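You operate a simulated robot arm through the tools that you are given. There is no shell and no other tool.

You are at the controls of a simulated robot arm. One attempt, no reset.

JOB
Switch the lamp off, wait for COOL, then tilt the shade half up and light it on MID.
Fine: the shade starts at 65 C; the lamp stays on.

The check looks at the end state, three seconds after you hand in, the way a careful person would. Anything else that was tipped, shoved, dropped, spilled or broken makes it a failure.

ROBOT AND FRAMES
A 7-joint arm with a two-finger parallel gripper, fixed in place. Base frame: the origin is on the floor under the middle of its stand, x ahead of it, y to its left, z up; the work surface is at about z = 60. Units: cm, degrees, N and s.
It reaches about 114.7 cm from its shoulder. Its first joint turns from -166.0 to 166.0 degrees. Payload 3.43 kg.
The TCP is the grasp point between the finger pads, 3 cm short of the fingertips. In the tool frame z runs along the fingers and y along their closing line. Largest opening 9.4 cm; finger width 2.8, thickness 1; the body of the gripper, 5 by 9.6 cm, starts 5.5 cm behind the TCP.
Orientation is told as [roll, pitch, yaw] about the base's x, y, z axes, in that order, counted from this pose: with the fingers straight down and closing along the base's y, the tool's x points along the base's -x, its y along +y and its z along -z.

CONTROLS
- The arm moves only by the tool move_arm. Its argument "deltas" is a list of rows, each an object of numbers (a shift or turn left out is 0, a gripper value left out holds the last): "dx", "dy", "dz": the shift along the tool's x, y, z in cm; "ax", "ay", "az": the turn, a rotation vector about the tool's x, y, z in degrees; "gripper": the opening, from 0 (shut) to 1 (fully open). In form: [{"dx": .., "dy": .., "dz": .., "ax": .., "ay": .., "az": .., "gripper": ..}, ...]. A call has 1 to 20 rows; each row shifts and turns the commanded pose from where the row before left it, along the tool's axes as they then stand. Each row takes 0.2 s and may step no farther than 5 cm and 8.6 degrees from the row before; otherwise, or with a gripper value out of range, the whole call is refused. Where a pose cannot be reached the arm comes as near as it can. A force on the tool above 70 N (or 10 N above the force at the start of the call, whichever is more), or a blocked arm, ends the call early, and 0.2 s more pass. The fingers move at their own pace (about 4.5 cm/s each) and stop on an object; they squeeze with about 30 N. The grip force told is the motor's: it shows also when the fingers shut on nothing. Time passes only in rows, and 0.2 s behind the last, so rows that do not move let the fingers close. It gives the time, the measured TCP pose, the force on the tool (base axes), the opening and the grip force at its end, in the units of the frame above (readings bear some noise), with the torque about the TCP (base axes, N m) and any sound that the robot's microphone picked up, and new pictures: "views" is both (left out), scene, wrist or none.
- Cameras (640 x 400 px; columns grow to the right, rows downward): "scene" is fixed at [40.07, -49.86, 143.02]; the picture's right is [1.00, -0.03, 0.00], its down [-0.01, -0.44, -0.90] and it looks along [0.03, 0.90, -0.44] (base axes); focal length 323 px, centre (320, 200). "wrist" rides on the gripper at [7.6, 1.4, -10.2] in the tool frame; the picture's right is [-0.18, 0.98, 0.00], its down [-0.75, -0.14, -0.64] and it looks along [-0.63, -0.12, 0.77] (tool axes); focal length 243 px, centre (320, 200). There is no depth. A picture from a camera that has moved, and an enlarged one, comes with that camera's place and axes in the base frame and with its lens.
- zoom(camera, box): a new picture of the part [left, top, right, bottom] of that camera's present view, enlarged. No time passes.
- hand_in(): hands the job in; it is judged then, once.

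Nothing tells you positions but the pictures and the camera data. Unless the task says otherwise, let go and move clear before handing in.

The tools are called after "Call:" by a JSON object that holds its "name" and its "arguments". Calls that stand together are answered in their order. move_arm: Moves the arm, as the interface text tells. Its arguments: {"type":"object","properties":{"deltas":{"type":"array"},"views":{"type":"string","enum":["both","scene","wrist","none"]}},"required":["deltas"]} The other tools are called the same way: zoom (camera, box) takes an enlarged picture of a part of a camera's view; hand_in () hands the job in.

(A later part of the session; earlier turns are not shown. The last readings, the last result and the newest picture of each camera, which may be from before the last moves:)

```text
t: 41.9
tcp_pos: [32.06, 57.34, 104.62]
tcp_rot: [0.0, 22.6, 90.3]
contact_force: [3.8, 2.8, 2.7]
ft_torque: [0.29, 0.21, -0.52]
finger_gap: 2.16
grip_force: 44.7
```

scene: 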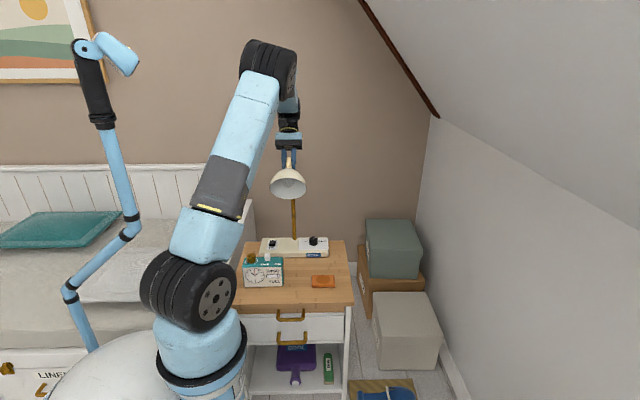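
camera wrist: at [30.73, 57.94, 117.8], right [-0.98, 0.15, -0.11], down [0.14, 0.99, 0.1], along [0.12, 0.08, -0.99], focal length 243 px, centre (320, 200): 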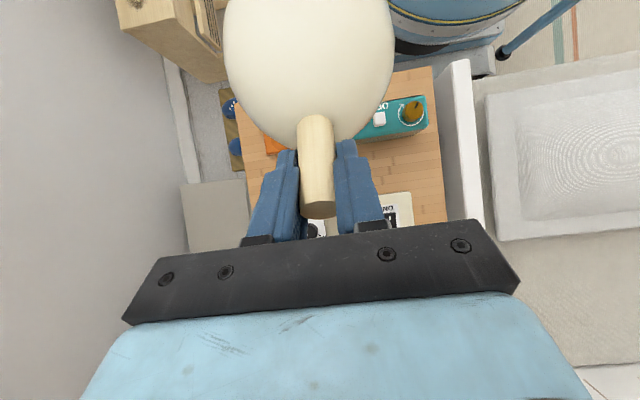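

Call:
{"name": "move_arm", "arguments": {"deltas": [{"dx": 0.23, "dz": 0.18, "ay": -3}, {"dx": 0.23, "dz": 0.18, "ay": -3}, {"dx": 0.23, "dz": 0.18, "ay": -3}], "views": "none"}}

```text
t: 42.7
tcp_pos: [32.06, 56.42, 104.36]
tcp_rot: [0.0, 14.0, 90.3]
contact_force: [-1.9, -2.5, -3.6]
ft_torque: [-0.1, -0.24, 0.26]
finger_gap: 2.16
grip_force: 45.3
```

Call:
{"name": "move_arm", "arguments": {"deltas": [{"dx": 0.23, "dz": 0.18, "ay": -3}, {"dx": 0.23, "dz": 0.18, "ay": -3}, {"dx": 0.13, "dz": 0.1, "ay": -1.7}, {}], "views": "both"}}

Call:
{"name": "zoom", "arguments": {"camera": "scene", "box": [262, 150, 322, 220]}}

Call:
{"name": "zoom", "arguments": {"camera": "wrist", "box": [240, 40, 420, 230]}}

```text
t: 43.7
tcp_pos: [32.22, 55.94, 104.0]
tcp_rot: [0.0, 6.1, 90.3]
contact_force: [-0.8, -12.1, -15.9]
ft_torque: [-1.21, -0.21, 0.05]
finger_gap: 2.19
grip_force: 45.8
camera wrist: at [30.82, 49.19, 115.18], right [-0.98, 0.18, -0.02], down [0.14, 0.82, 0.56], along [0.12, 0.55, -0.83], focal length 243 px, centre (320, 200)
```

scene: 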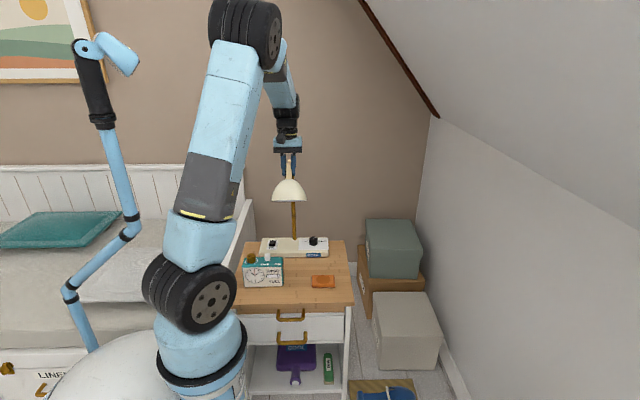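
wrist: 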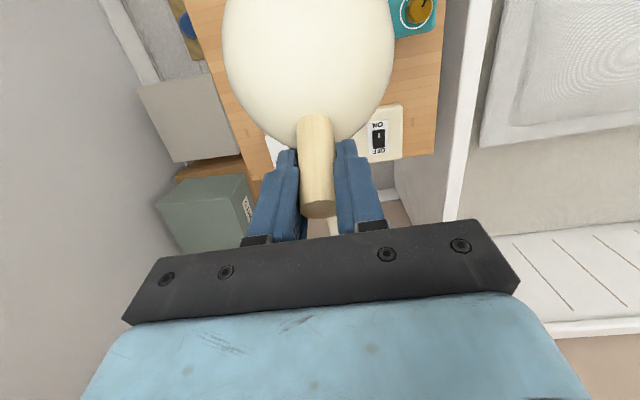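

```text
5.71 times, centred on (292, 185) of scene
camera zoom: at [40.07, -49.86, 143.02], right [1.0, -0.03, 0.0], down [-0.01, -0.44, -0.9], along [0.03, 0.9, -0.44], focal length 1843 px, centre (480, 286)
```

zoom: 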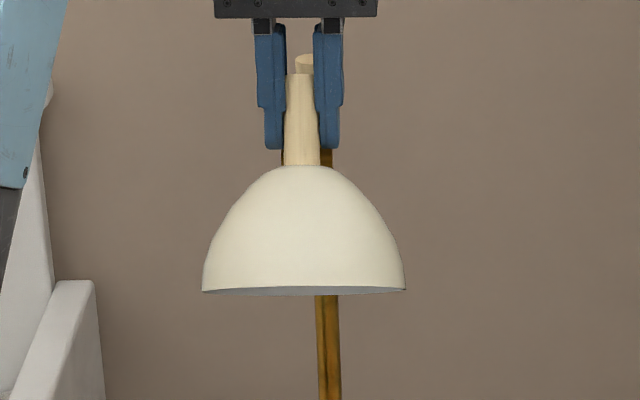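

```text
2.11 times, centred on (330, 135) of wrist
camera zoom: at [30.82, 49.19, 115.18], right [-0.98, 0.18, -0.02], down [0.14, 0.82, 0.56], along [0.12, 0.55, -0.83], focal length 511 px, centre (299, 337)
```

zoom: 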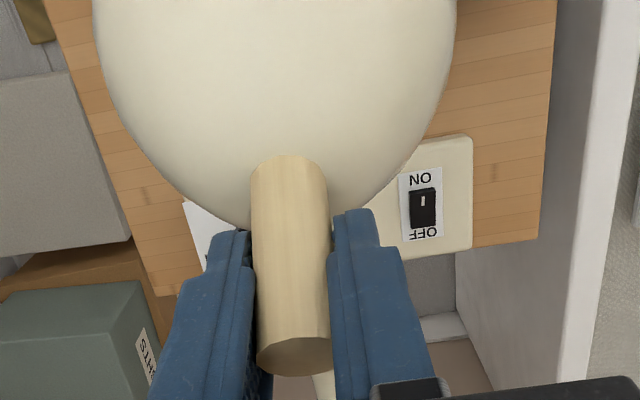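

The shade is near 30°, but there's some pinching load in the grip. I'll relieve it in small shifts before letting go.

Call:
{"name": "move_arm", "arguments": {"deltas": [{"dx": 0.08, "dz": 0.09}, {}], "views": "none"}}

```text
t: 44.3
tcp_pos: [32.07, 55.71, 103.9]
tcp_rot: [0.0, 6.0, 90.4]
contact_force: [1.2, -6.4, -7.2]
ft_torque: [-0.66, 0.03, -0.13]
finger_gap: 2.14
grip_force: 45.4
```

Call:
{"name": "move_arm", "arguments": {"deltas": [{"dx": 0.053, "dz": 0.066}, {"dx": -0.1, "dz": -0.08, "ay": 1.5}, {}], "views": "none"}}

```text
t: 45.1
tcp_pos: [32.0, 55.98, 104.05]
tcp_rot: [0.0, 7.4, 90.3]
contact_force: [2.2, 7.9, 12.8]
ft_torque: [0.87, 0.21, -0.3]
finger_gap: 2.15
grip_force: 44.9
```

Call:
{"name": "move_arm", "arguments": {"deltas": [{"dx": -0.036, "dz": -0.075}, {}], "views": "none"}}

```text
t: 45.7
tcp_pos: [31.95, 55.92, 104.24]
tcp_rot: [0.1, 7.4, 90.3]
contact_force: [1.5, 12.3, 15.6]
ft_torque: [1.08, 0.19, -0.09]
finger_gap: 2.15
grip_force: 44.6
```

Call:
{"name": "move_arm", "arguments": {"deltas": [{"dx": -0.05, "dz": -0.08}, {}], "views": "none"}}

```text
t: 46.3
tcp_pos: [32.09, 55.91, 104.08]
tcp_rot: [0.0, 7.6, 90.2]
contact_force: [-0.3, 4.2, 11.6]
ft_torque: [0.6, 0.07, 0.02]
finger_gap: 2.16
grip_force: 44.9
```

Call:
{"name": "move_arm", "arguments": {"deltas": [{"dx": -0.02, "dz": -0.08}, {}], "views": "none"}}

```text
t: 46.9
tcp_pos: [32.18, 55.98, 104.03]
tcp_rot: [0.0, 7.8, 90.3]
contact_force: [-0.9, -5.5, -2.2]
ft_torque: [-0.28, -0.1, 0.15]
finger_gap: 2.15
grip_force: 44.7
```

The load is now small and the shade sits near 31–33°. I open the fingers and see where it rests.

Call:
{"name": "move_arm", "arguments": {"deltas": [{"gripper": 0.3}, {"gripper": 0.5}, {}, {}], "views": "both"}}

Call:
{"name": "zoom", "arguments": {"camera": "scene", "box": [262, 150, 322, 220]}}

Call:
{"name": "zoom", "arguments": {"camera": "wrist", "box": [240, 40, 420, 230]}}

```text
t: 47.9
tcp_pos: [32.08, 56.01, 104.28]
tcp_rot: [0.1, 7.6, 90.4]
contact_force: [-0.9, -0.3, -0.2]
ft_torque: [-0.05, -0.02, 0.01]
finger_gap: 4.69
grip_force: 0.0
camera wrist: at [30.72, 49.65, 115.48], right [-0.98, 0.18, -0.02], down [0.14, 0.83, 0.54], along [0.12, 0.52, -0.84], focal length 243 px, centre (320, 200)
```

scene: 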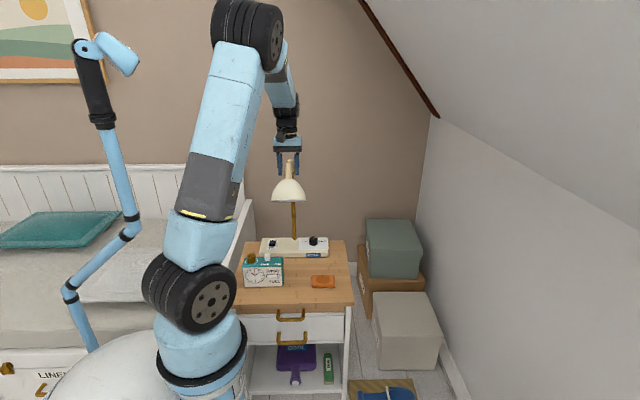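
wrist: 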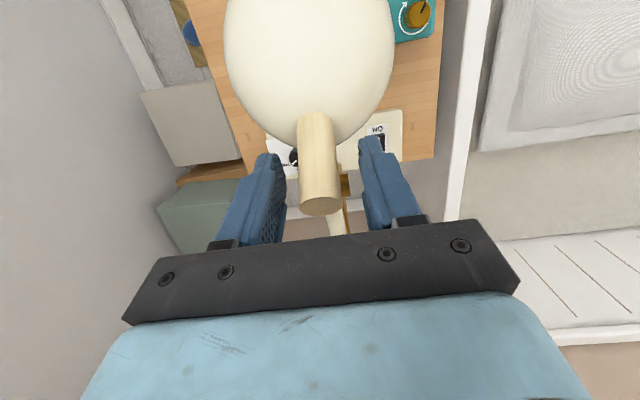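

```text
5.71 times, centred on (292, 185) of scene
camera zoom: at [40.07, -49.86, 143.02], right [1.0, -0.03, 0.0], down [-0.01, -0.44, -0.9], along [0.03, 0.9, -0.44], focal length 1843 px, centre (480, 286)
```

zoom: 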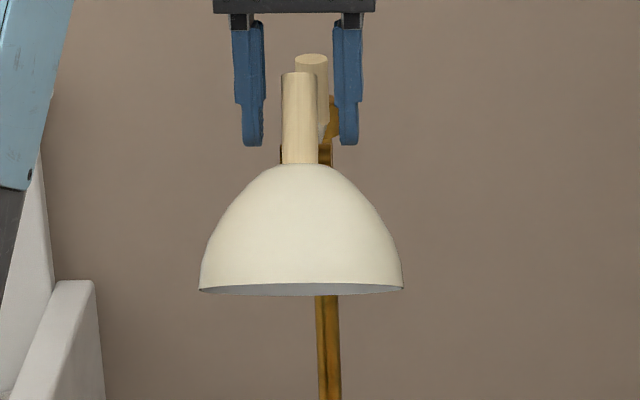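

```text
2.11 times, centred on (330, 135) of wrist
camera zoom: at [30.72, 49.65, 115.48], right [-0.98, 0.18, -0.02], down [0.14, 0.83, 0.54], along [0.12, 0.52, -0.84], focal length 511 px, centre (299, 337)
```

zoom: 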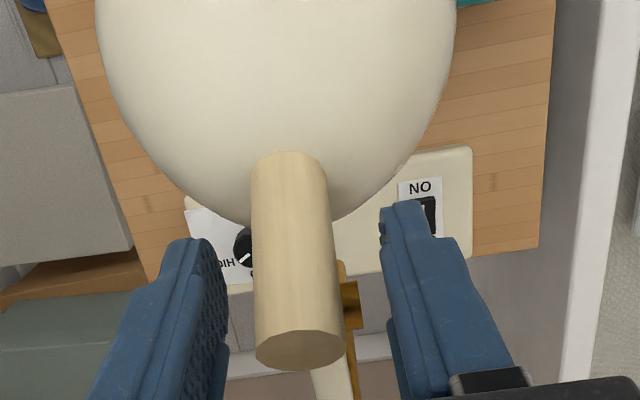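

The shade rests by itself at about 30–31°, half of its 60° travel, and the lamp's arm and base are where they were. I back straight up off the handle, then move right and yaw the tool for the dial.

Call:
{"name": "move_arm", "arguments": {"deltas": [{"dz": -3}, {"dz": -3}, {"dz": -4}, {"dz": -4, "ay": -7.6}, {"dy": -3.5}, {"dy": -3.5}, {"dy": -3.5}, {"dy": -3.5}, {}]}}

Call:
{"name": "zoom", "arguments": {"camera": "scene", "box": [262, 150, 322, 220]}}

```text
t: 49.9
tcp_pos: [46.07, 57.84, 118.02]
tcp_rot: [0.0, 0.0, 90.2]
contact_force: [0.0, 1.6, 0.0]
ft_torque: [0.01, -0.02, -0.01]
finger_gap: 4.68
grip_force: 0.0
camera wrist: at [44.7, 50.1, 128.37], right [-0.98, 0.18, 0.0], down [0.14, 0.75, 0.64], along [0.12, 0.63, -0.77], focal length 243 px, centre (320, 200)
```

scene: 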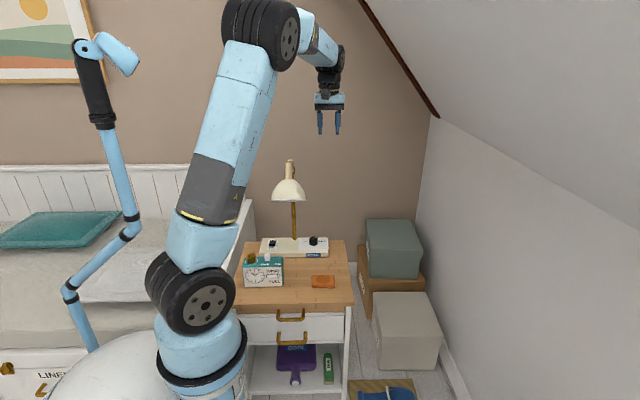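
wrist: 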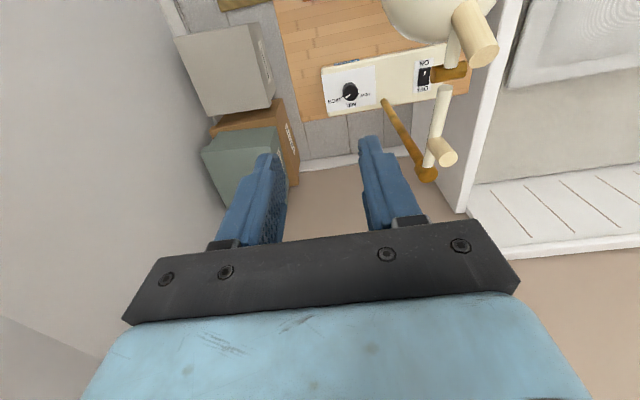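

```text
5.71 times, centred on (292, 185) of scene
camera zoom: at [40.07, -49.86, 143.02], right [1.0, -0.03, 0.0], down [-0.01, -0.44, -0.9], along [0.03, 0.9, -0.44], focal length 1843 px, centre (480, 286)
```

zoom: 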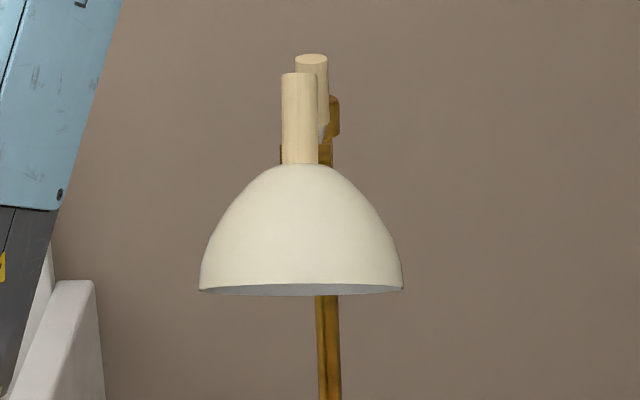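

Nothing else moved. From this viewpoint I can measure the handle's tilt and the dial's position, so I zoom on both.

Call:
{"name": "zoom", "arguments": {"camera": "wrist", "box": [380, 0, 520, 90]}}

Call:
{"name": "zoom", "arguments": {"camera": "wrist", "box": [310, 55, 400, 120]}}

```text
4.44 times, centred on (450, 45) of wrist
camera zoom: at [44.7, 50.1, 128.37], right [-0.98, 0.18, 0.0], down [0.14, 0.75, 0.64], along [0.12, 0.63, -0.77], focal length 1078 px, centre (-258, 889)
```

zoom: 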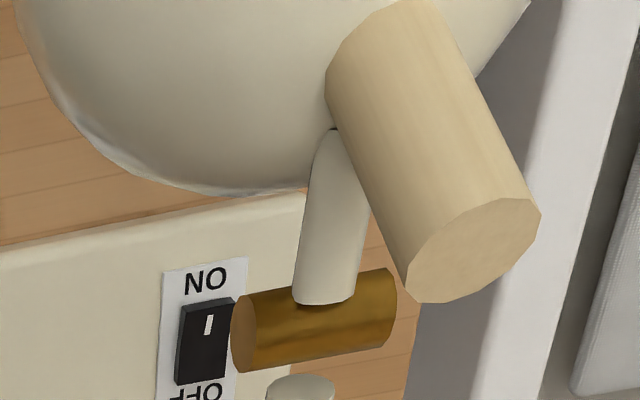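

```text
6.15 times, centred on (355, 88) of wrist
camera zoom: at [44.7, 50.1, 128.37], right [-0.98, 0.18, 0.0], down [0.14, 0.75, 0.64], along [0.12, 0.63, -0.77], focal length 1493 px, centre (105, 892)
```

zoom: 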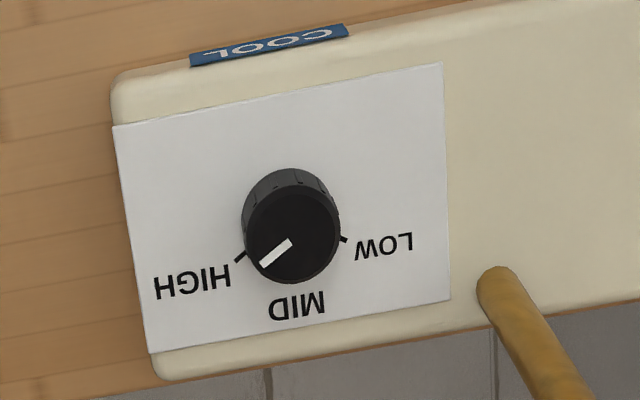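

The handle tilt measures ~31°, and the dial's knob is at [40.65, 69.6] with its pointer 60° clockwise of MID. I rotate the tool in place to yaw −30° and lean it 20° so the wrist stays to the right of the lamp.

Call:
{"name": "move_arm", "arguments": {"deltas": [{"az": 8}, {"az": 8}, {"az": 8}, {"az": 8}, {"az": 8}, {"az": 8}, {"az": 8}, {"az": 8}, {"az": 8}, {"az": 8}, {"az": 8}, {"az": 8}, {"az": 8}, {"az": 8}, {"az": 8}, {"ay": 7}, {"ay": 7}, {"ay": 6}, {}]}}

```text
t: 53.9
tcp_pos: [46.06, 57.89, 118.07]
tcp_rot: [0.1, 20.1, -29.7]
contact_force: [-1.2, -0.2, -0.4]
ft_torque: [-0.03, -0.01, 0.04]
finger_gap: 4.71
grip_force: 0.1
camera wrist: at [43.6, 60.78, 130.47], right [0.64, 0.77, -0.06], down [0.74, -0.58, 0.34], along [0.23, -0.27, -0.94], focal length 243 px, centre (320, 200)
```

scene: 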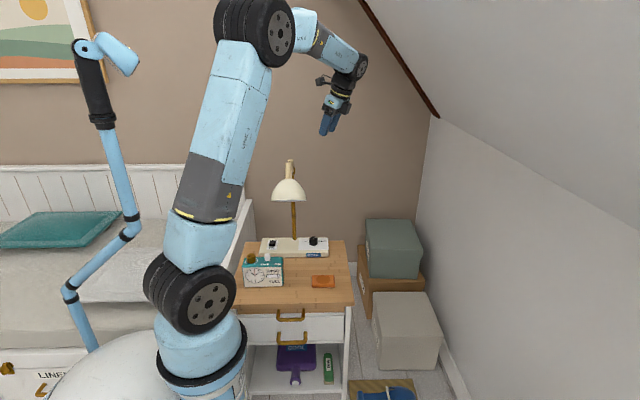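
wrist: 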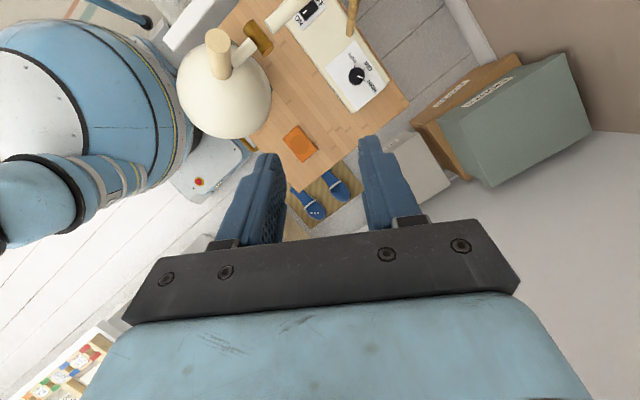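

The arm clears the lamp on the right. I move over behind the dial and lower part-way, then check clearances.

Call:
{"name": "move_arm", "arguments": {"deltas": [{"dx": -0.164, "dy": 1.966, "dz": 3.77, "gripper": 0.62}, {"dx": -0.164, "dy": 1.966, "dz": 3.77}, {"dx": -0.164, "dy": 1.966, "dz": 3.77}, {"dx": -0.164, "dy": 1.966, "dz": 3.77}, {"dx": -0.164, "dy": 1.966, "dz": 3.77}, {}]}}

```text
t: 55.3
tcp_pos: [45.93, 69.4, 100.2]
tcp_rot: [0.1, 20.0, -29.6]
contact_force: [-0.2, -0.7, 0.3]
ft_torque: [0.0, 0.01, 0.02]
finger_gap: 5.82
grip_force: 0.1
camera wrist: at [43.48, 72.32, 112.56], right [0.64, 0.77, -0.06], down [0.74, -0.58, 0.35], along [0.23, -0.27, -0.94], focal length 243 px, centre (320, 200)
```

scene: 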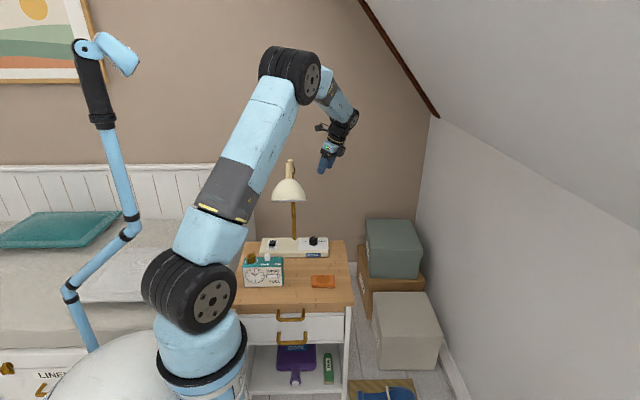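
wrist: 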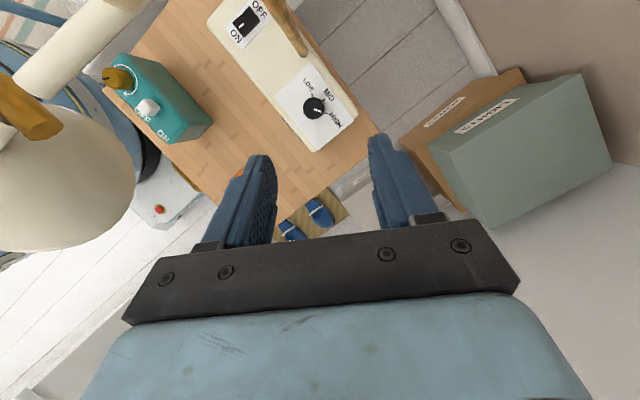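

Call:
{"name": "move_arm", "arguments": {"deltas": [{"dx": -0.88, "dy": -0.3, "dz": 3.94}, {"dx": -0.88, "dy": -0.3, "dz": 3.94}, {"dx": -0.88, "dy": -0.3, "dz": 3.94}, {}]}}

Call:
{"name": "zoom", "arguments": {"camera": "scene", "box": [230, 50, 370, 260]}}

Call:
{"name": "zoom", "arguments": {"camera": "wrist", "box": [250, 20, 400, 150]}}

```text
t: 56.3
tcp_pos: [44.31, 69.1, 88.34]
tcp_rot: [0.0, 20.0, -29.7]
contact_force: [0.1, 0.4, 0.1]
ft_torque: [0.03, -0.01, 0.06]
finger_gap: 5.86
grip_force: 0.1
camera wrist: at [41.86, 72.03, 100.68], right [0.64, 0.77, -0.06], down [0.74, -0.58, 0.35], along [0.23, -0.27, -0.94], focal length 243 px, centre (320, 200)
```

scene: 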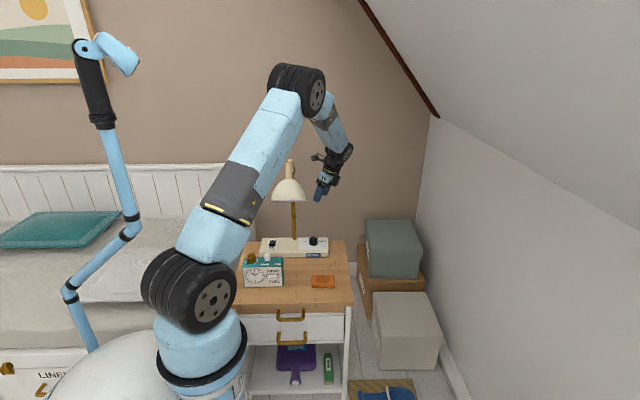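
wrist: 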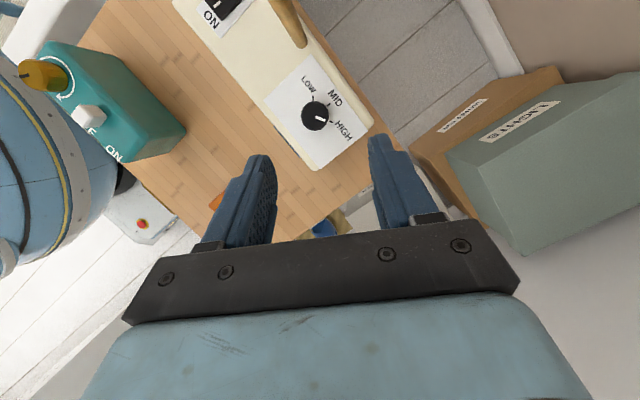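

```text
1.90 times, centred on (300, 155) of scene
camera zoom: at [40.07, -49.86, 143.02], right [1.0, -0.03, 0.0], down [-0.01, -0.44, -0.9], along [0.03, 0.9, -0.44], focal length 614 px, centre (358, 286)
```

zoom: 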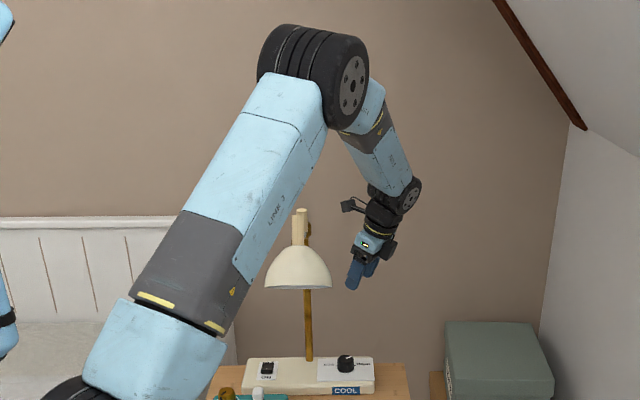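

```text
3.08 times, centred on (325, 85) of wrist
camera zoom: at [41.86, 72.03, 100.68], right [0.64, 0.77, -0.06], down [0.74, -0.58, 0.35], along [0.23, -0.27, -0.94], focal length 746 px, centre (305, 554)
```

zoom: 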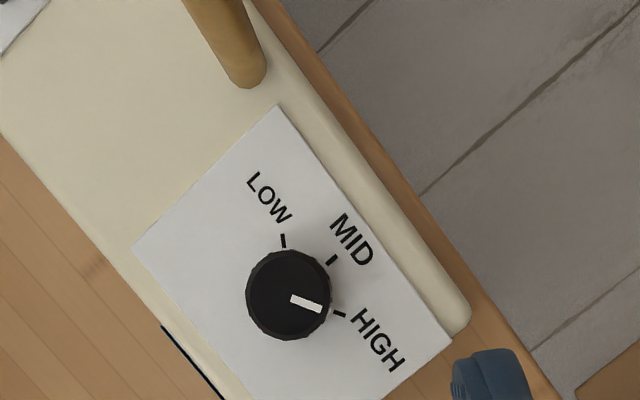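

The dial view is sharp: pointer at HIGH, MID tick straight toward the wall, knob centre ≈[40.57, 69.45]. I lower to just above the knob with the fingers open around it.

Call:
{"name": "move_arm", "arguments": {"deltas": [{"dx": -0.81, "dy": -0.268, "dz": 3.61}, {"dx": -0.81, "dy": -0.268, "dz": 3.61}, {"dx": -0.81, "dy": -0.268, "dz": 3.61}, {"dx": -0.81, "dy": -0.268, "dz": 3.61}, {"dx": -0.81, "dy": -0.268, "dz": 3.61}, {}]}}

Call:
{"name": "zoom", "arguments": {"camera": "scene", "box": [230, 50, 370, 260]}}

Call:
{"name": "zoom", "arguments": {"camera": "wrist", "box": [220, 60, 420, 230]}}

```text
t: 57.7
tcp_pos: [41.39, 69.17, 69.66]
tcp_rot: [0.0, 20.0, -29.7]
contact_force: [-1.3, 0.2, 0.4]
ft_torque: [0.01, -0.02, -0.02]
finger_gap: 5.83
grip_force: 0.1
camera wrist: at [38.94, 72.06, 82.08], right [0.64, 0.77, -0.06], down [0.74, -0.58, 0.35], along [0.23, -0.27, -0.94], focal length 243 px, centre (320, 200)
```

scene: 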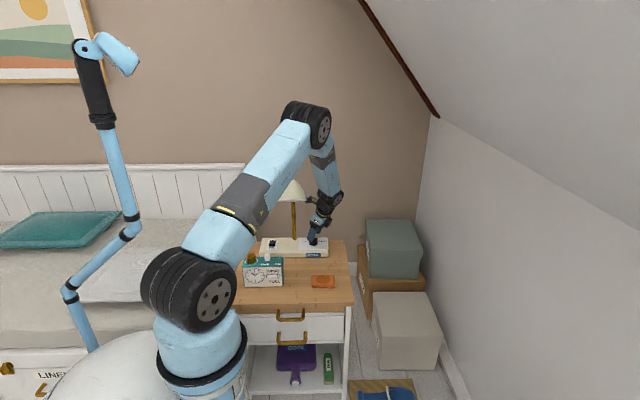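
wrist: 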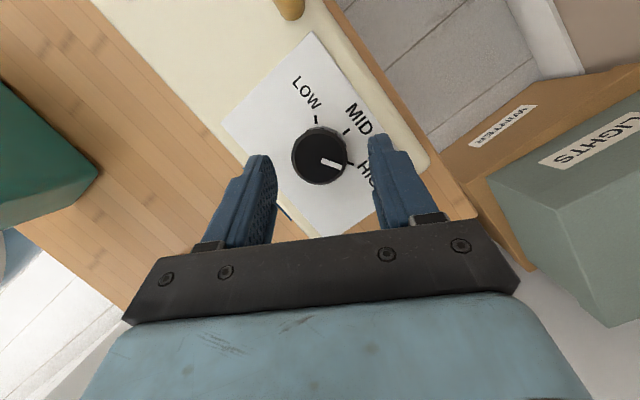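

```text
1.90 times, centred on (300, 155) of scene
camera zoom: at [40.07, -49.86, 143.02], right [1.0, -0.03, 0.0], down [-0.01, -0.44, -0.9], along [0.03, 0.9, -0.44], focal length 614 px, centre (358, 286)
```

zoom: 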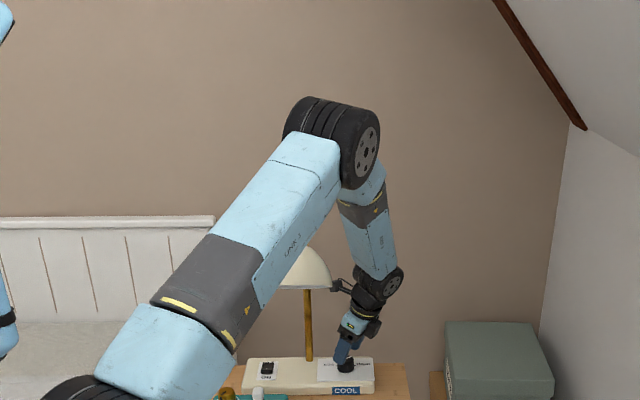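

```text
2.35 times, centred on (320, 145) of wrist
camera zoom: at [38.94, 72.06, 82.08], right [0.64, 0.77, -0.06], down [0.74, -0.58, 0.35], along [0.23, -0.27, -0.94], focal length 571 px, centre (320, 329)
```

zoom: 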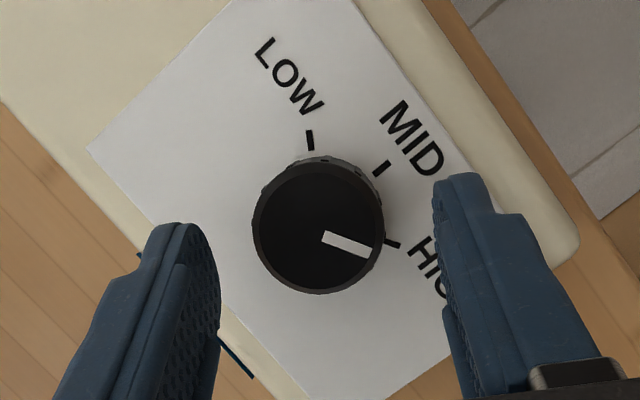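

Panel surface is at z≈63.5 and the knob top at z≈66.1, centred between the fingers. I lower so the fingertips stop just above the panel, then close on the knob.

Call:
{"name": "move_arm", "arguments": {"deltas": [{"dx": -0.42, "dy": -0.1, "dz": 1.16}, {"dx": -0.41, "dy": -0.06, "dz": 1.15}, {}]}}

Call:
{"name": "zoom", "arguments": {"camera": "wrist", "box": [220, 60, 420, 230]}}

```text
t: 58.5
tcp_pos: [41.39, 69.09, 67.26]
tcp_rot: [0.0, 20.0, -29.7]
contact_force: [-0.4, -1.0, -0.2]
ft_torque: [0.0, 0.01, 0.01]
finger_gap: 5.83
grip_force: 0.1
camera wrist: at [38.96, 72.02, 79.6], right [0.64, 0.77, -0.06], down [0.74, -0.58, 0.35], along [0.23, -0.27, -0.94], focal length 243 px, centre (320, 200)
```

scene: 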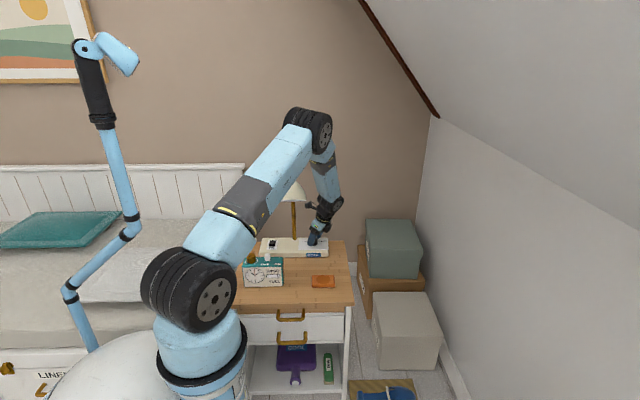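
wrist: 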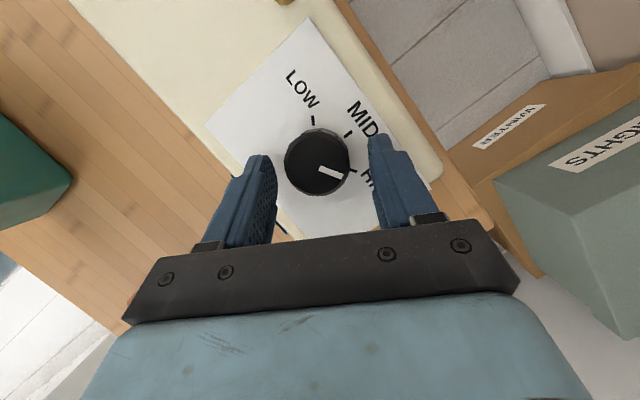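

```text
2.35 times, centred on (320, 145) of wrist
camera zoom: at [38.96, 72.02, 79.6], right [0.64, 0.77, -0.06], down [0.74, -0.58, 0.35], along [0.23, -0.27, -0.94], focal length 571 px, centre (320, 329)
```

zoom: 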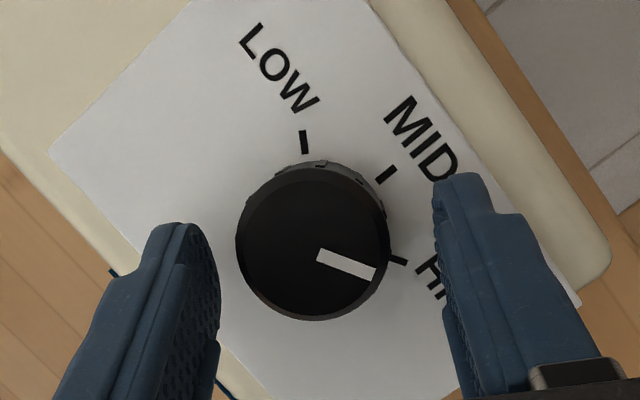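

Call:
{"name": "move_arm", "arguments": {"deltas": [{"dx": 0.12, "dy": -0.15, "gripper": 0.5}, {"gripper": 0.43}, {}, {"gripper": 0.3}, {}, {"gripper": 0.2}, {}], "views": "wrist"}}

Call:
{"name": "zoom", "arguments": {"camera": "wrist", "box": [220, 60, 420, 230]}}

```text
t: 60.1
tcp_pos: [41.3, 69.08, 67.36]
tcp_rot: [0.1, 20.0, -29.7]
contact_force: [5.8, 12.6, -1.6]
ft_torque: [-0.04, -0.09, -0.09]
finger_gap: 3.78
grip_force: 44.8
camera wrist: at [38.8, 71.96, 79.67], right [0.64, 0.77, -0.06], down [0.74, -0.58, 0.35], along [0.23, -0.27, -0.94], focal length 243 px, centre (320, 200)
```

wrist: 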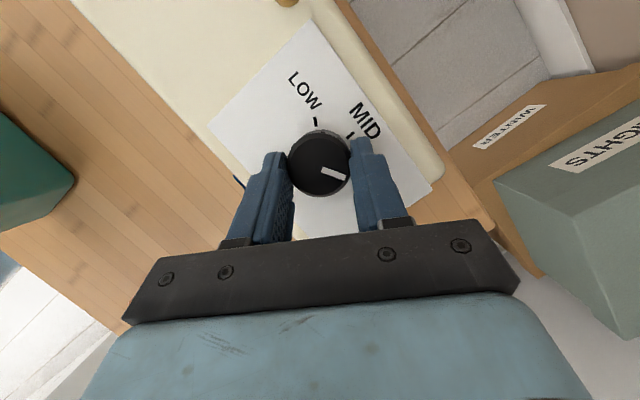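

```text
2.35 times, centred on (320, 145) of wrist
camera zoom: at [38.8, 71.96, 79.67], right [0.64, 0.77, -0.06], down [0.74, -0.58, 0.35], along [0.23, -0.27, -0.94], focal length 571 px, centre (320, 329)
```

zoom: 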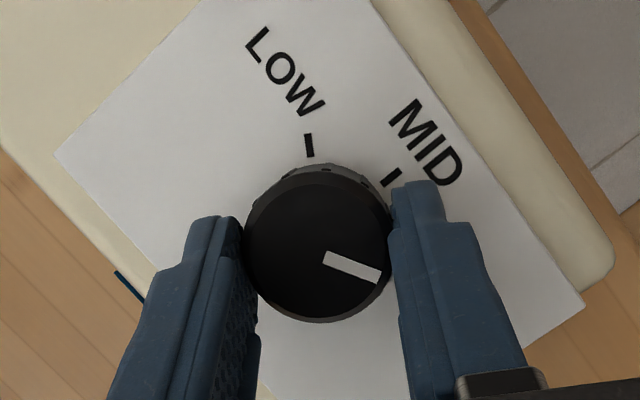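

I have the knob (gap 3.78 cm). I relieve the small side load and start turning counter-clockwise about the knob's own axis, a few degrees at a time.

Call:
{"name": "move_arm", "arguments": {"deltas": [{"dy": 0.1}, {"dy": 0.075, "ax": 1.71, "az": -4.7}, {"dy": 0.075, "ax": 1.71, "az": -4.7}], "views": "wrist"}}

Call:
{"name": "zoom", "arguments": {"camera": "wrist", "box": [220, 60, 420, 230]}}

```text
t: 60.9
tcp_pos: [41.34, 69.26, 67.29]
tcp_rot: [0.0, 20.0, -19.7]
contact_force: [-0.9, -9.3, 10.4]
ft_torque: [-0.38, -0.5, 0.03]
finger_gap: 3.75
grip_force: 44.8
camera wrist: at [38.38, 71.64, 79.67], right [0.49, 0.87, -0.06], down [0.83, -0.44, 0.35], along [0.27, -0.22, -0.94], focal length 243 px, centre (320, 200)
```

wrist: 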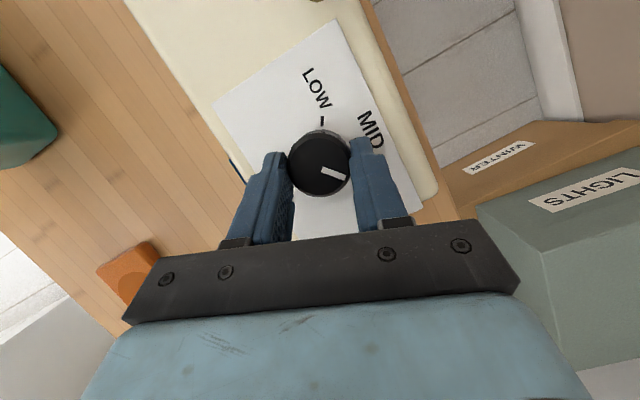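

```text
2.35 times, centred on (320, 145) of wrist
camera zoom: at [38.38, 71.64, 79.67], right [0.49, 0.87, -0.06], down [0.83, -0.44, 0.35], along [0.27, -0.22, -0.94], focal length 571 px, centre (320, 329)
```

zoom: 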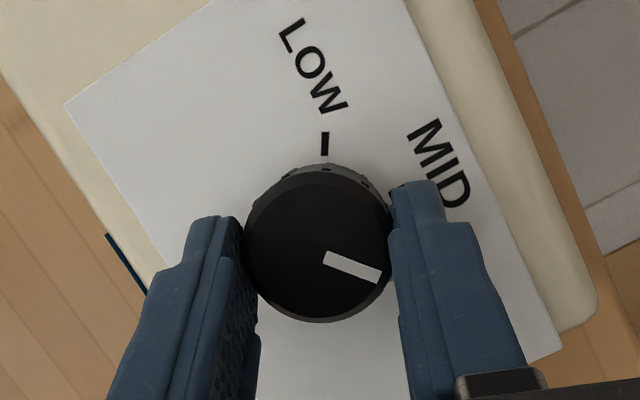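

The knob turns with the grip (pointer fixed between the fingers, panel rotating). I continue.

Call:
{"name": "move_arm", "arguments": {"deltas": [{"dx": 0.017, "dy": -0.06, "dz": -0.05}, {"dy": 0.075, "ax": 1.71, "az": -4.7}, {"dy": 0.075, "ax": 1.71, "az": -4.7}, {"dy": 0.075, "ax": 1.71, "az": -4.7}], "views": "none"}}

```text
t: 61.9
tcp_pos: [41.22, 69.32, 67.31]
tcp_rot: [-0.1, 20.1, -4.6]
contact_force: [-7.4, -14.1, -6.8]
ft_torque: [0.07, -0.77, 0.07]
finger_gap: 3.76
grip_force: 44.6
```

Call:
{"name": "move_arm", "arguments": {"deltas": [{"dx": 0.03, "dy": -0.1, "dz": 0.04}, {"dy": 0.065, "ax": 1.71, "az": -4.7}, {"dy": 0.065, "ax": 1.71, "az": -4.7}, {"dy": 0.065, "ax": 1.71, "az": -4.7}], "views": "wrist"}}

Call:
{"name": "zoom", "arguments": {"camera": "wrist", "box": [220, 60, 420, 230]}}

Call:
{"name": "zoom", "arguments": {"camera": "scene", "box": [250, 225, 340, 270]}}

```text
t: 62.9
tcp_pos: [41.3, 69.58, 67.3]
tcp_rot: [0.1, 19.9, 10.4]
contact_force: [-4.2, 0.9, -14.8]
ft_torque: [-0.62, 0.42, -0.03]
finger_gap: 3.77
grip_force: 45.2
camera wrist: at [37.52, 70.22, 79.68], right [-0.01, 1.0, -0.06], down [0.94, 0.03, 0.34], along [0.35, -0.06, -0.94], focal length 243 px, centre (320, 200)
```

wrist: 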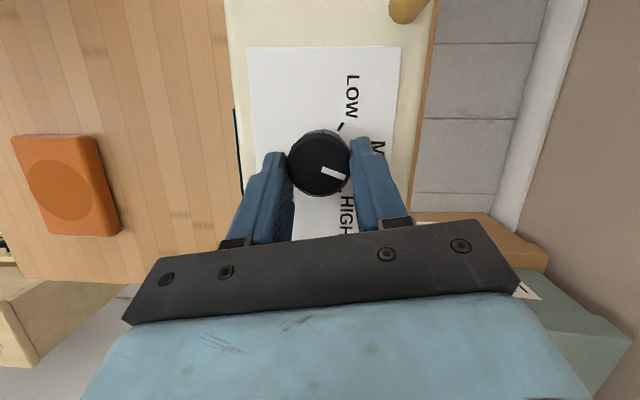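

```text
2.35 times, centred on (320, 145) of wrist
camera zoom: at [37.52, 70.22, 79.68], right [-0.01, 1.0, -0.06], down [0.94, 0.03, 0.34], along [0.35, -0.06, -0.94], focal length 571 px, centre (320, 329)
```

zoom: 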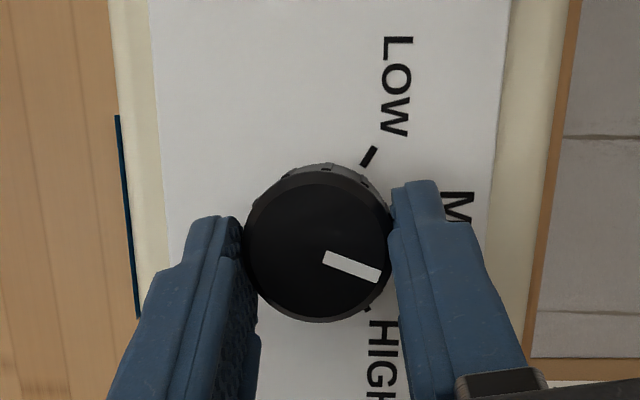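

```text
7.11 times, centred on (295, 248) of scene
camera zoom: at [40.07, -49.86, 143.02], right [1.0, -0.03, 0.0], down [-0.01, -0.44, -0.9], along [0.03, 0.9, -0.44], focal length 2294 px, centre (498, -138)
```

zoom: 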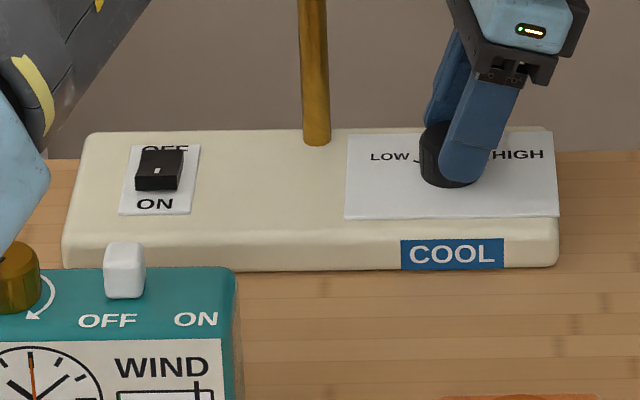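

40° done, the pointer is about 20° from MID. I continue the last 20°, easing the vertical load.

Call:
{"name": "move_arm", "arguments": {"deltas": [{"dx": 0.01, "dz": 0.07}, {"dy": 0.065, "ax": 1.71, "az": -4.7}, {"dy": 0.065, "ax": 1.71, "az": -4.7}, {"dy": 0.065, "ax": 1.71, "az": -4.7}], "views": "wrist"}}

Call:
{"name": "zoom", "arguments": {"camera": "wrist", "box": [220, 60, 420, 230]}}

```text
t: 63.9
tcp_pos: [41.24, 69.85, 67.33]
tcp_rot: [0.1, 20.0, 25.5]
contact_force: [-2.2, 8.9, -6.8]
ft_torque: [-0.36, 0.03, -0.07]
finger_gap: 3.77
grip_force: 44.9
camera wrist: at [37.38, 69.38, 79.69], right [-0.27, 0.96, -0.06], down [0.9, 0.27, 0.35], along [0.35, 0.04, -0.94], focal length 243 px, centre (320, 200)
```

wrist: 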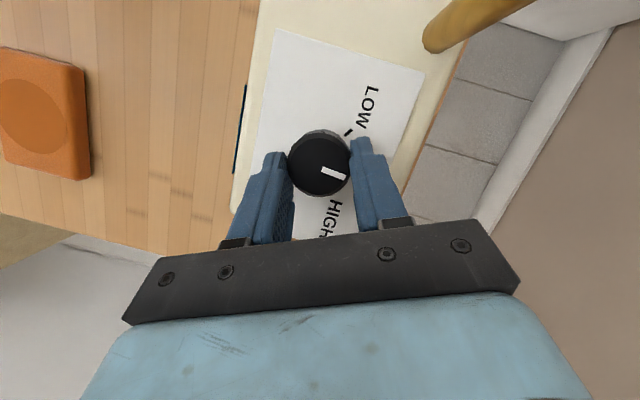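

```text
2.35 times, centred on (320, 145) of wrist
camera zoom: at [37.38, 69.38, 79.69], right [-0.27, 0.96, -0.06], down [0.9, 0.27, 0.35], along [0.35, 0.04, -0.94], focal length 571 px, centre (320, 329)
```

zoom: 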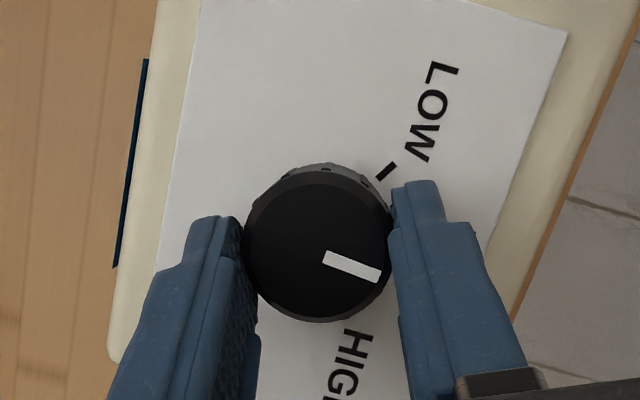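

About 5° left to MID. One more step, then check.

Call:
{"name": "move_arm", "arguments": {"deltas": [{"dy": 0.12, "dz": 0.03, "ax": 1.78, "az": -4.89}, {}], "views": "wrist"}}

Call:
{"name": "zoom", "arguments": {"camera": "wrist", "box": [220, 60, 420, 230]}}

```text
t: 64.5
tcp_pos: [41.34, 69.94, 67.34]
tcp_rot: [0.0, 20.0, 30.5]
contact_force: [-4.3, 1.6, 2.8]
ft_torque: [-0.14, -0.61, -0.03]
finger_gap: 3.73
grip_force: 44.8
camera wrist: at [37.39, 69.11, 79.69], right [-0.35, 0.93, -0.06], down [0.87, 0.35, 0.35], along [0.34, 0.07, -0.94], focal length 243 px, centre (320, 200)
```

wrist: 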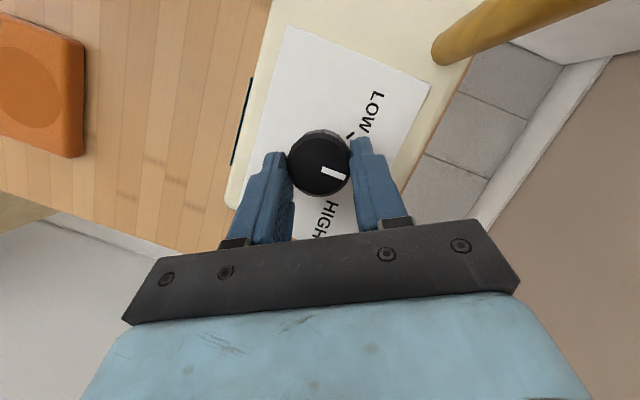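

```text
2.35 times, centred on (320, 145) of wrist
camera zoom: at [37.39, 69.11, 79.69], right [-0.35, 0.93, -0.06], down [0.87, 0.35, 0.35], along [0.34, 0.07, -0.94], focal length 571 px, centre (320, 329)
```

zoom: 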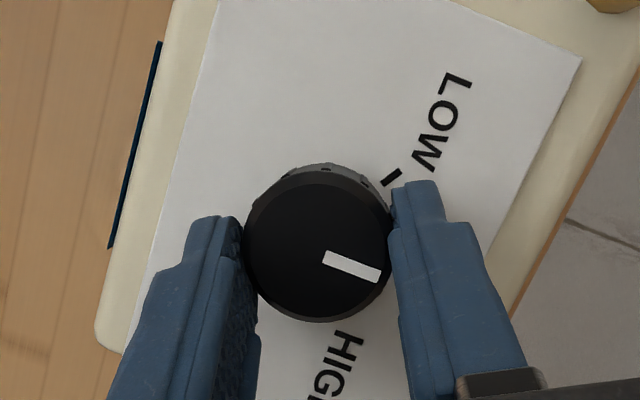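

Turned 60° in total. I open the fingers and rise straight off the knob to read the pointer.

Call:
{"name": "move_arm", "arguments": {"deltas": [{"gripper": 0.5}, {"gripper": 0.62}, {}, {"dx": 0.68, "dz": -1.88}, {"dx": 1.03, "dz": -2.82}, {"dx": 1.03, "dz": -2.82}, {}]}}

Call:
{"name": "zoom", "arguments": {"camera": "wrist", "box": [240, 20, 420, 180]}}

Call:
{"name": "zoom", "arguments": {"camera": "scene", "box": [250, 225, 340, 270]}}

```text
t: 66.1
tcp_pos: [41.12, 70.07, 75.34]
tcp_rot: [0.0, 20.0, 30.5]
contact_force: [-0.3, 0.8, 1.8]
ft_torque: [0.01, 0.01, 0.0]
finger_gap: 5.83
grip_force: 0.1
camera wrist: at [37.26, 69.19, 87.7], right [-0.35, 0.93, -0.06], down [0.87, 0.35, 0.35], along [0.34, 0.07, -0.94], focal length 243 px, centre (320, 200)
```

scene: 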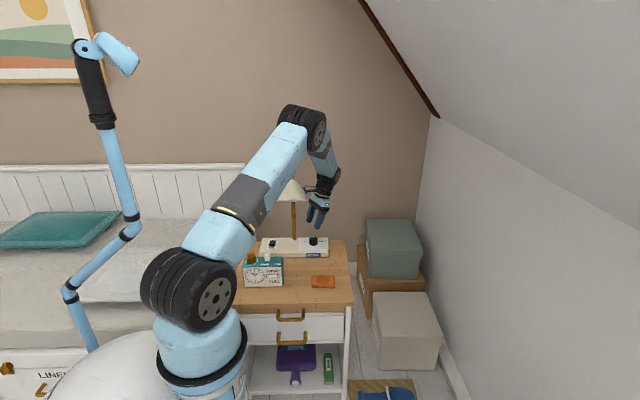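
wrist: 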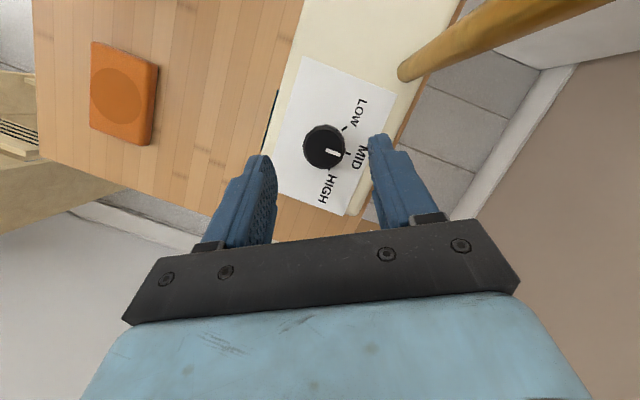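

```text
2.50 times, centred on (330, 100) of wrist
camera zoom: at [37.26, 69.19, 87.7], right [-0.35, 0.93, -0.06], down [0.87, 0.35, 0.35], along [0.34, 0.07, -0.94], focal length 606 px, centre (295, 450)
```

zoom: 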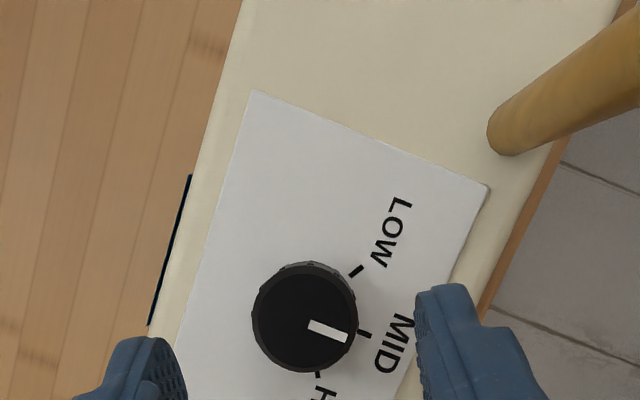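

```text
7.11 times, centred on (295, 248) of scene
camera zoom: at [40.07, -49.86, 143.02], right [1.0, -0.03, 0.0], down [-0.01, -0.44, -0.9], along [0.03, 0.9, -0.44], focal length 2294 px, centre (498, -138)
```

zoom: 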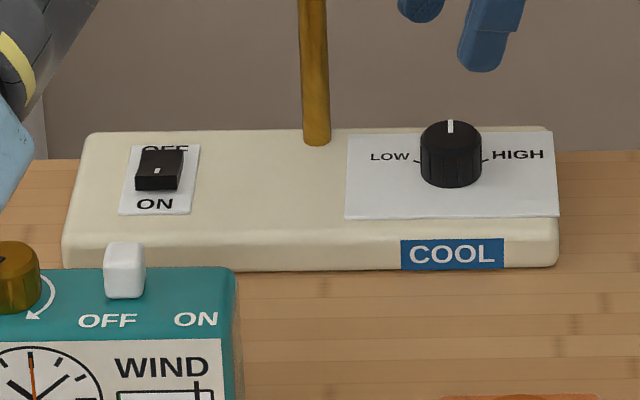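

The pointer is squarely on MID and the base hasn't shifted. I retreat to the right, rise above the lamp, straighten the tool and shut the fingers for the switch.

Call:
{"name": "move_arm", "arguments": {"deltas": [{"dx": -1.34, "dy": -1.27, "dz": -2.62}, {"dx": -1.34, "dy": -1.27, "dz": -2.62}, {"dx": 1.845, "dy": -0.861, "dz": -3.586}, {"dx": 1.845, "dy": -0.861, "dz": -3.586}, {"dx": 1.845, "dy": -0.861, "dz": -3.586}, {"dx": 1.845, "dy": -0.861, "dz": -3.586}, {"dx": 1.845, "dy": -0.861, "dz": -3.586}, {"dx": 1.845, "dy": -0.861, "dz": -3.586}, {"dx": 1.845, "dy": -0.861, "dz": -3.586}, {"dx": 1.845, "dy": -0.861, "dz": -3.586}, {"ax": -2.61, "az": 7.17}, {"ax": -2.61, "az": 7.17}, {"ax": -2.61, "az": 7.17}, {"ax": -2.61, "az": 7.17}, {"ay": -6.7, "gripper": 0}, {"ay": -6.7}, {"ay": -6.6}, {}]}}

```text
t: 69.9
tcp_pos: [46.32, 61.89, 111.36]
tcp_rot: [0.0, -0.1, 0.0]
contact_force: [-0.5, 0.4, 0.1]
ft_torque: [0.0, -0.03, -0.04]
finger_gap: 0.01
grip_force: 25.8
camera wrist: at [38.67, 63.14, 121.66], right [0.18, 0.98, 0.0], down [0.75, -0.14, 0.64], along [0.63, -0.12, -0.77], focal length 243 px, centre (320, 200)
```

scene: 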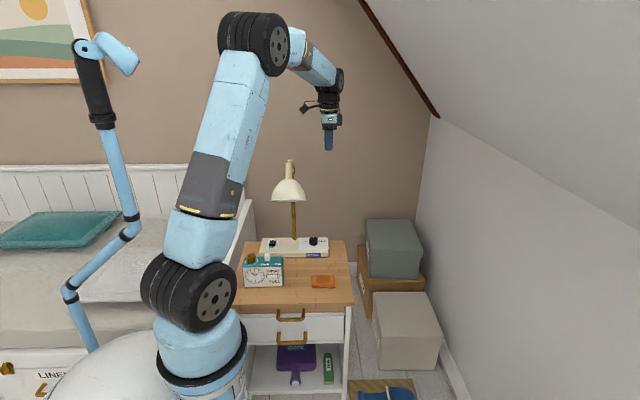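
wrist: 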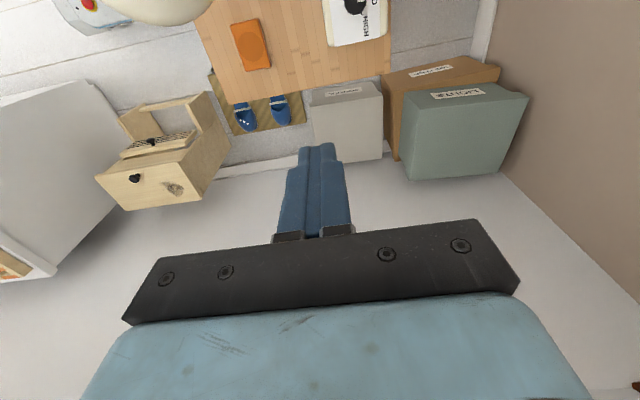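

Call:
{"name": "move_arm", "arguments": {"deltas": [{"dz": -4}, {"dz": -4}, {"dx": 3.88, "dy": 0.98}, {"dx": 3.88, "dy": 0.98}, {"dx": 3.88, "dy": 0.98}, {"dx": 3.88, "dy": 0.98}, {"dx": 3.88, "dy": 0.98}, {"dx": 3.88, "dy": 0.98}, {"dz": 4}, {"dz": 4}, {"dz": 4}, {"dz": 4}, {}]}}

```text
t: 72.7
tcp_pos: [23.06, 67.81, 103.37]
tcp_rot: [0.1, 0.0, 0.0]
contact_force: [-0.7, -0.2, -0.6]
ft_torque: [0.02, -0.01, -0.02]
finger_gap: 0.0
grip_force: 29.8
camera wrist: at [15.4, 69.01, 113.66], right [0.18, 0.98, 0.0], down [0.75, -0.14, 0.64], along [0.63, -0.12, -0.77], focal length 243 px, centre (320, 200)
```

scene: 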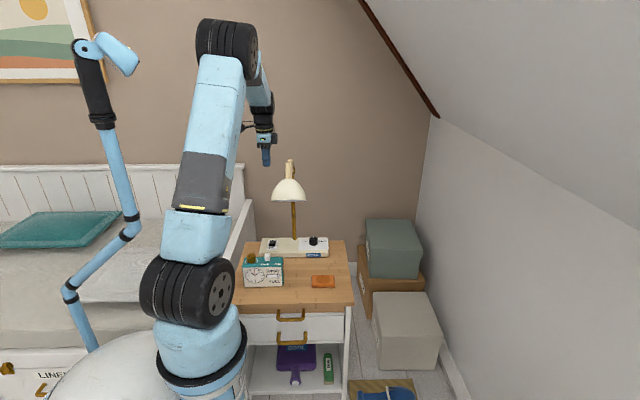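
wrist: 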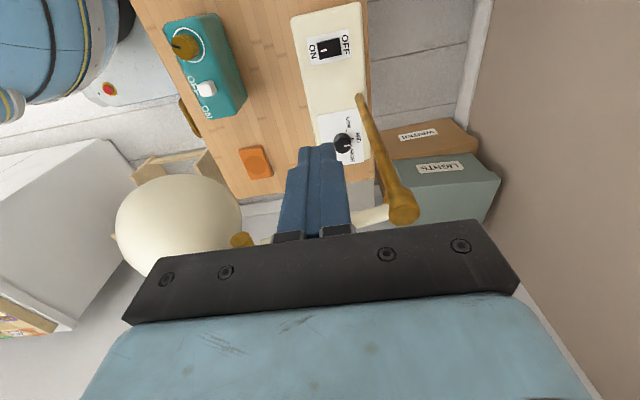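

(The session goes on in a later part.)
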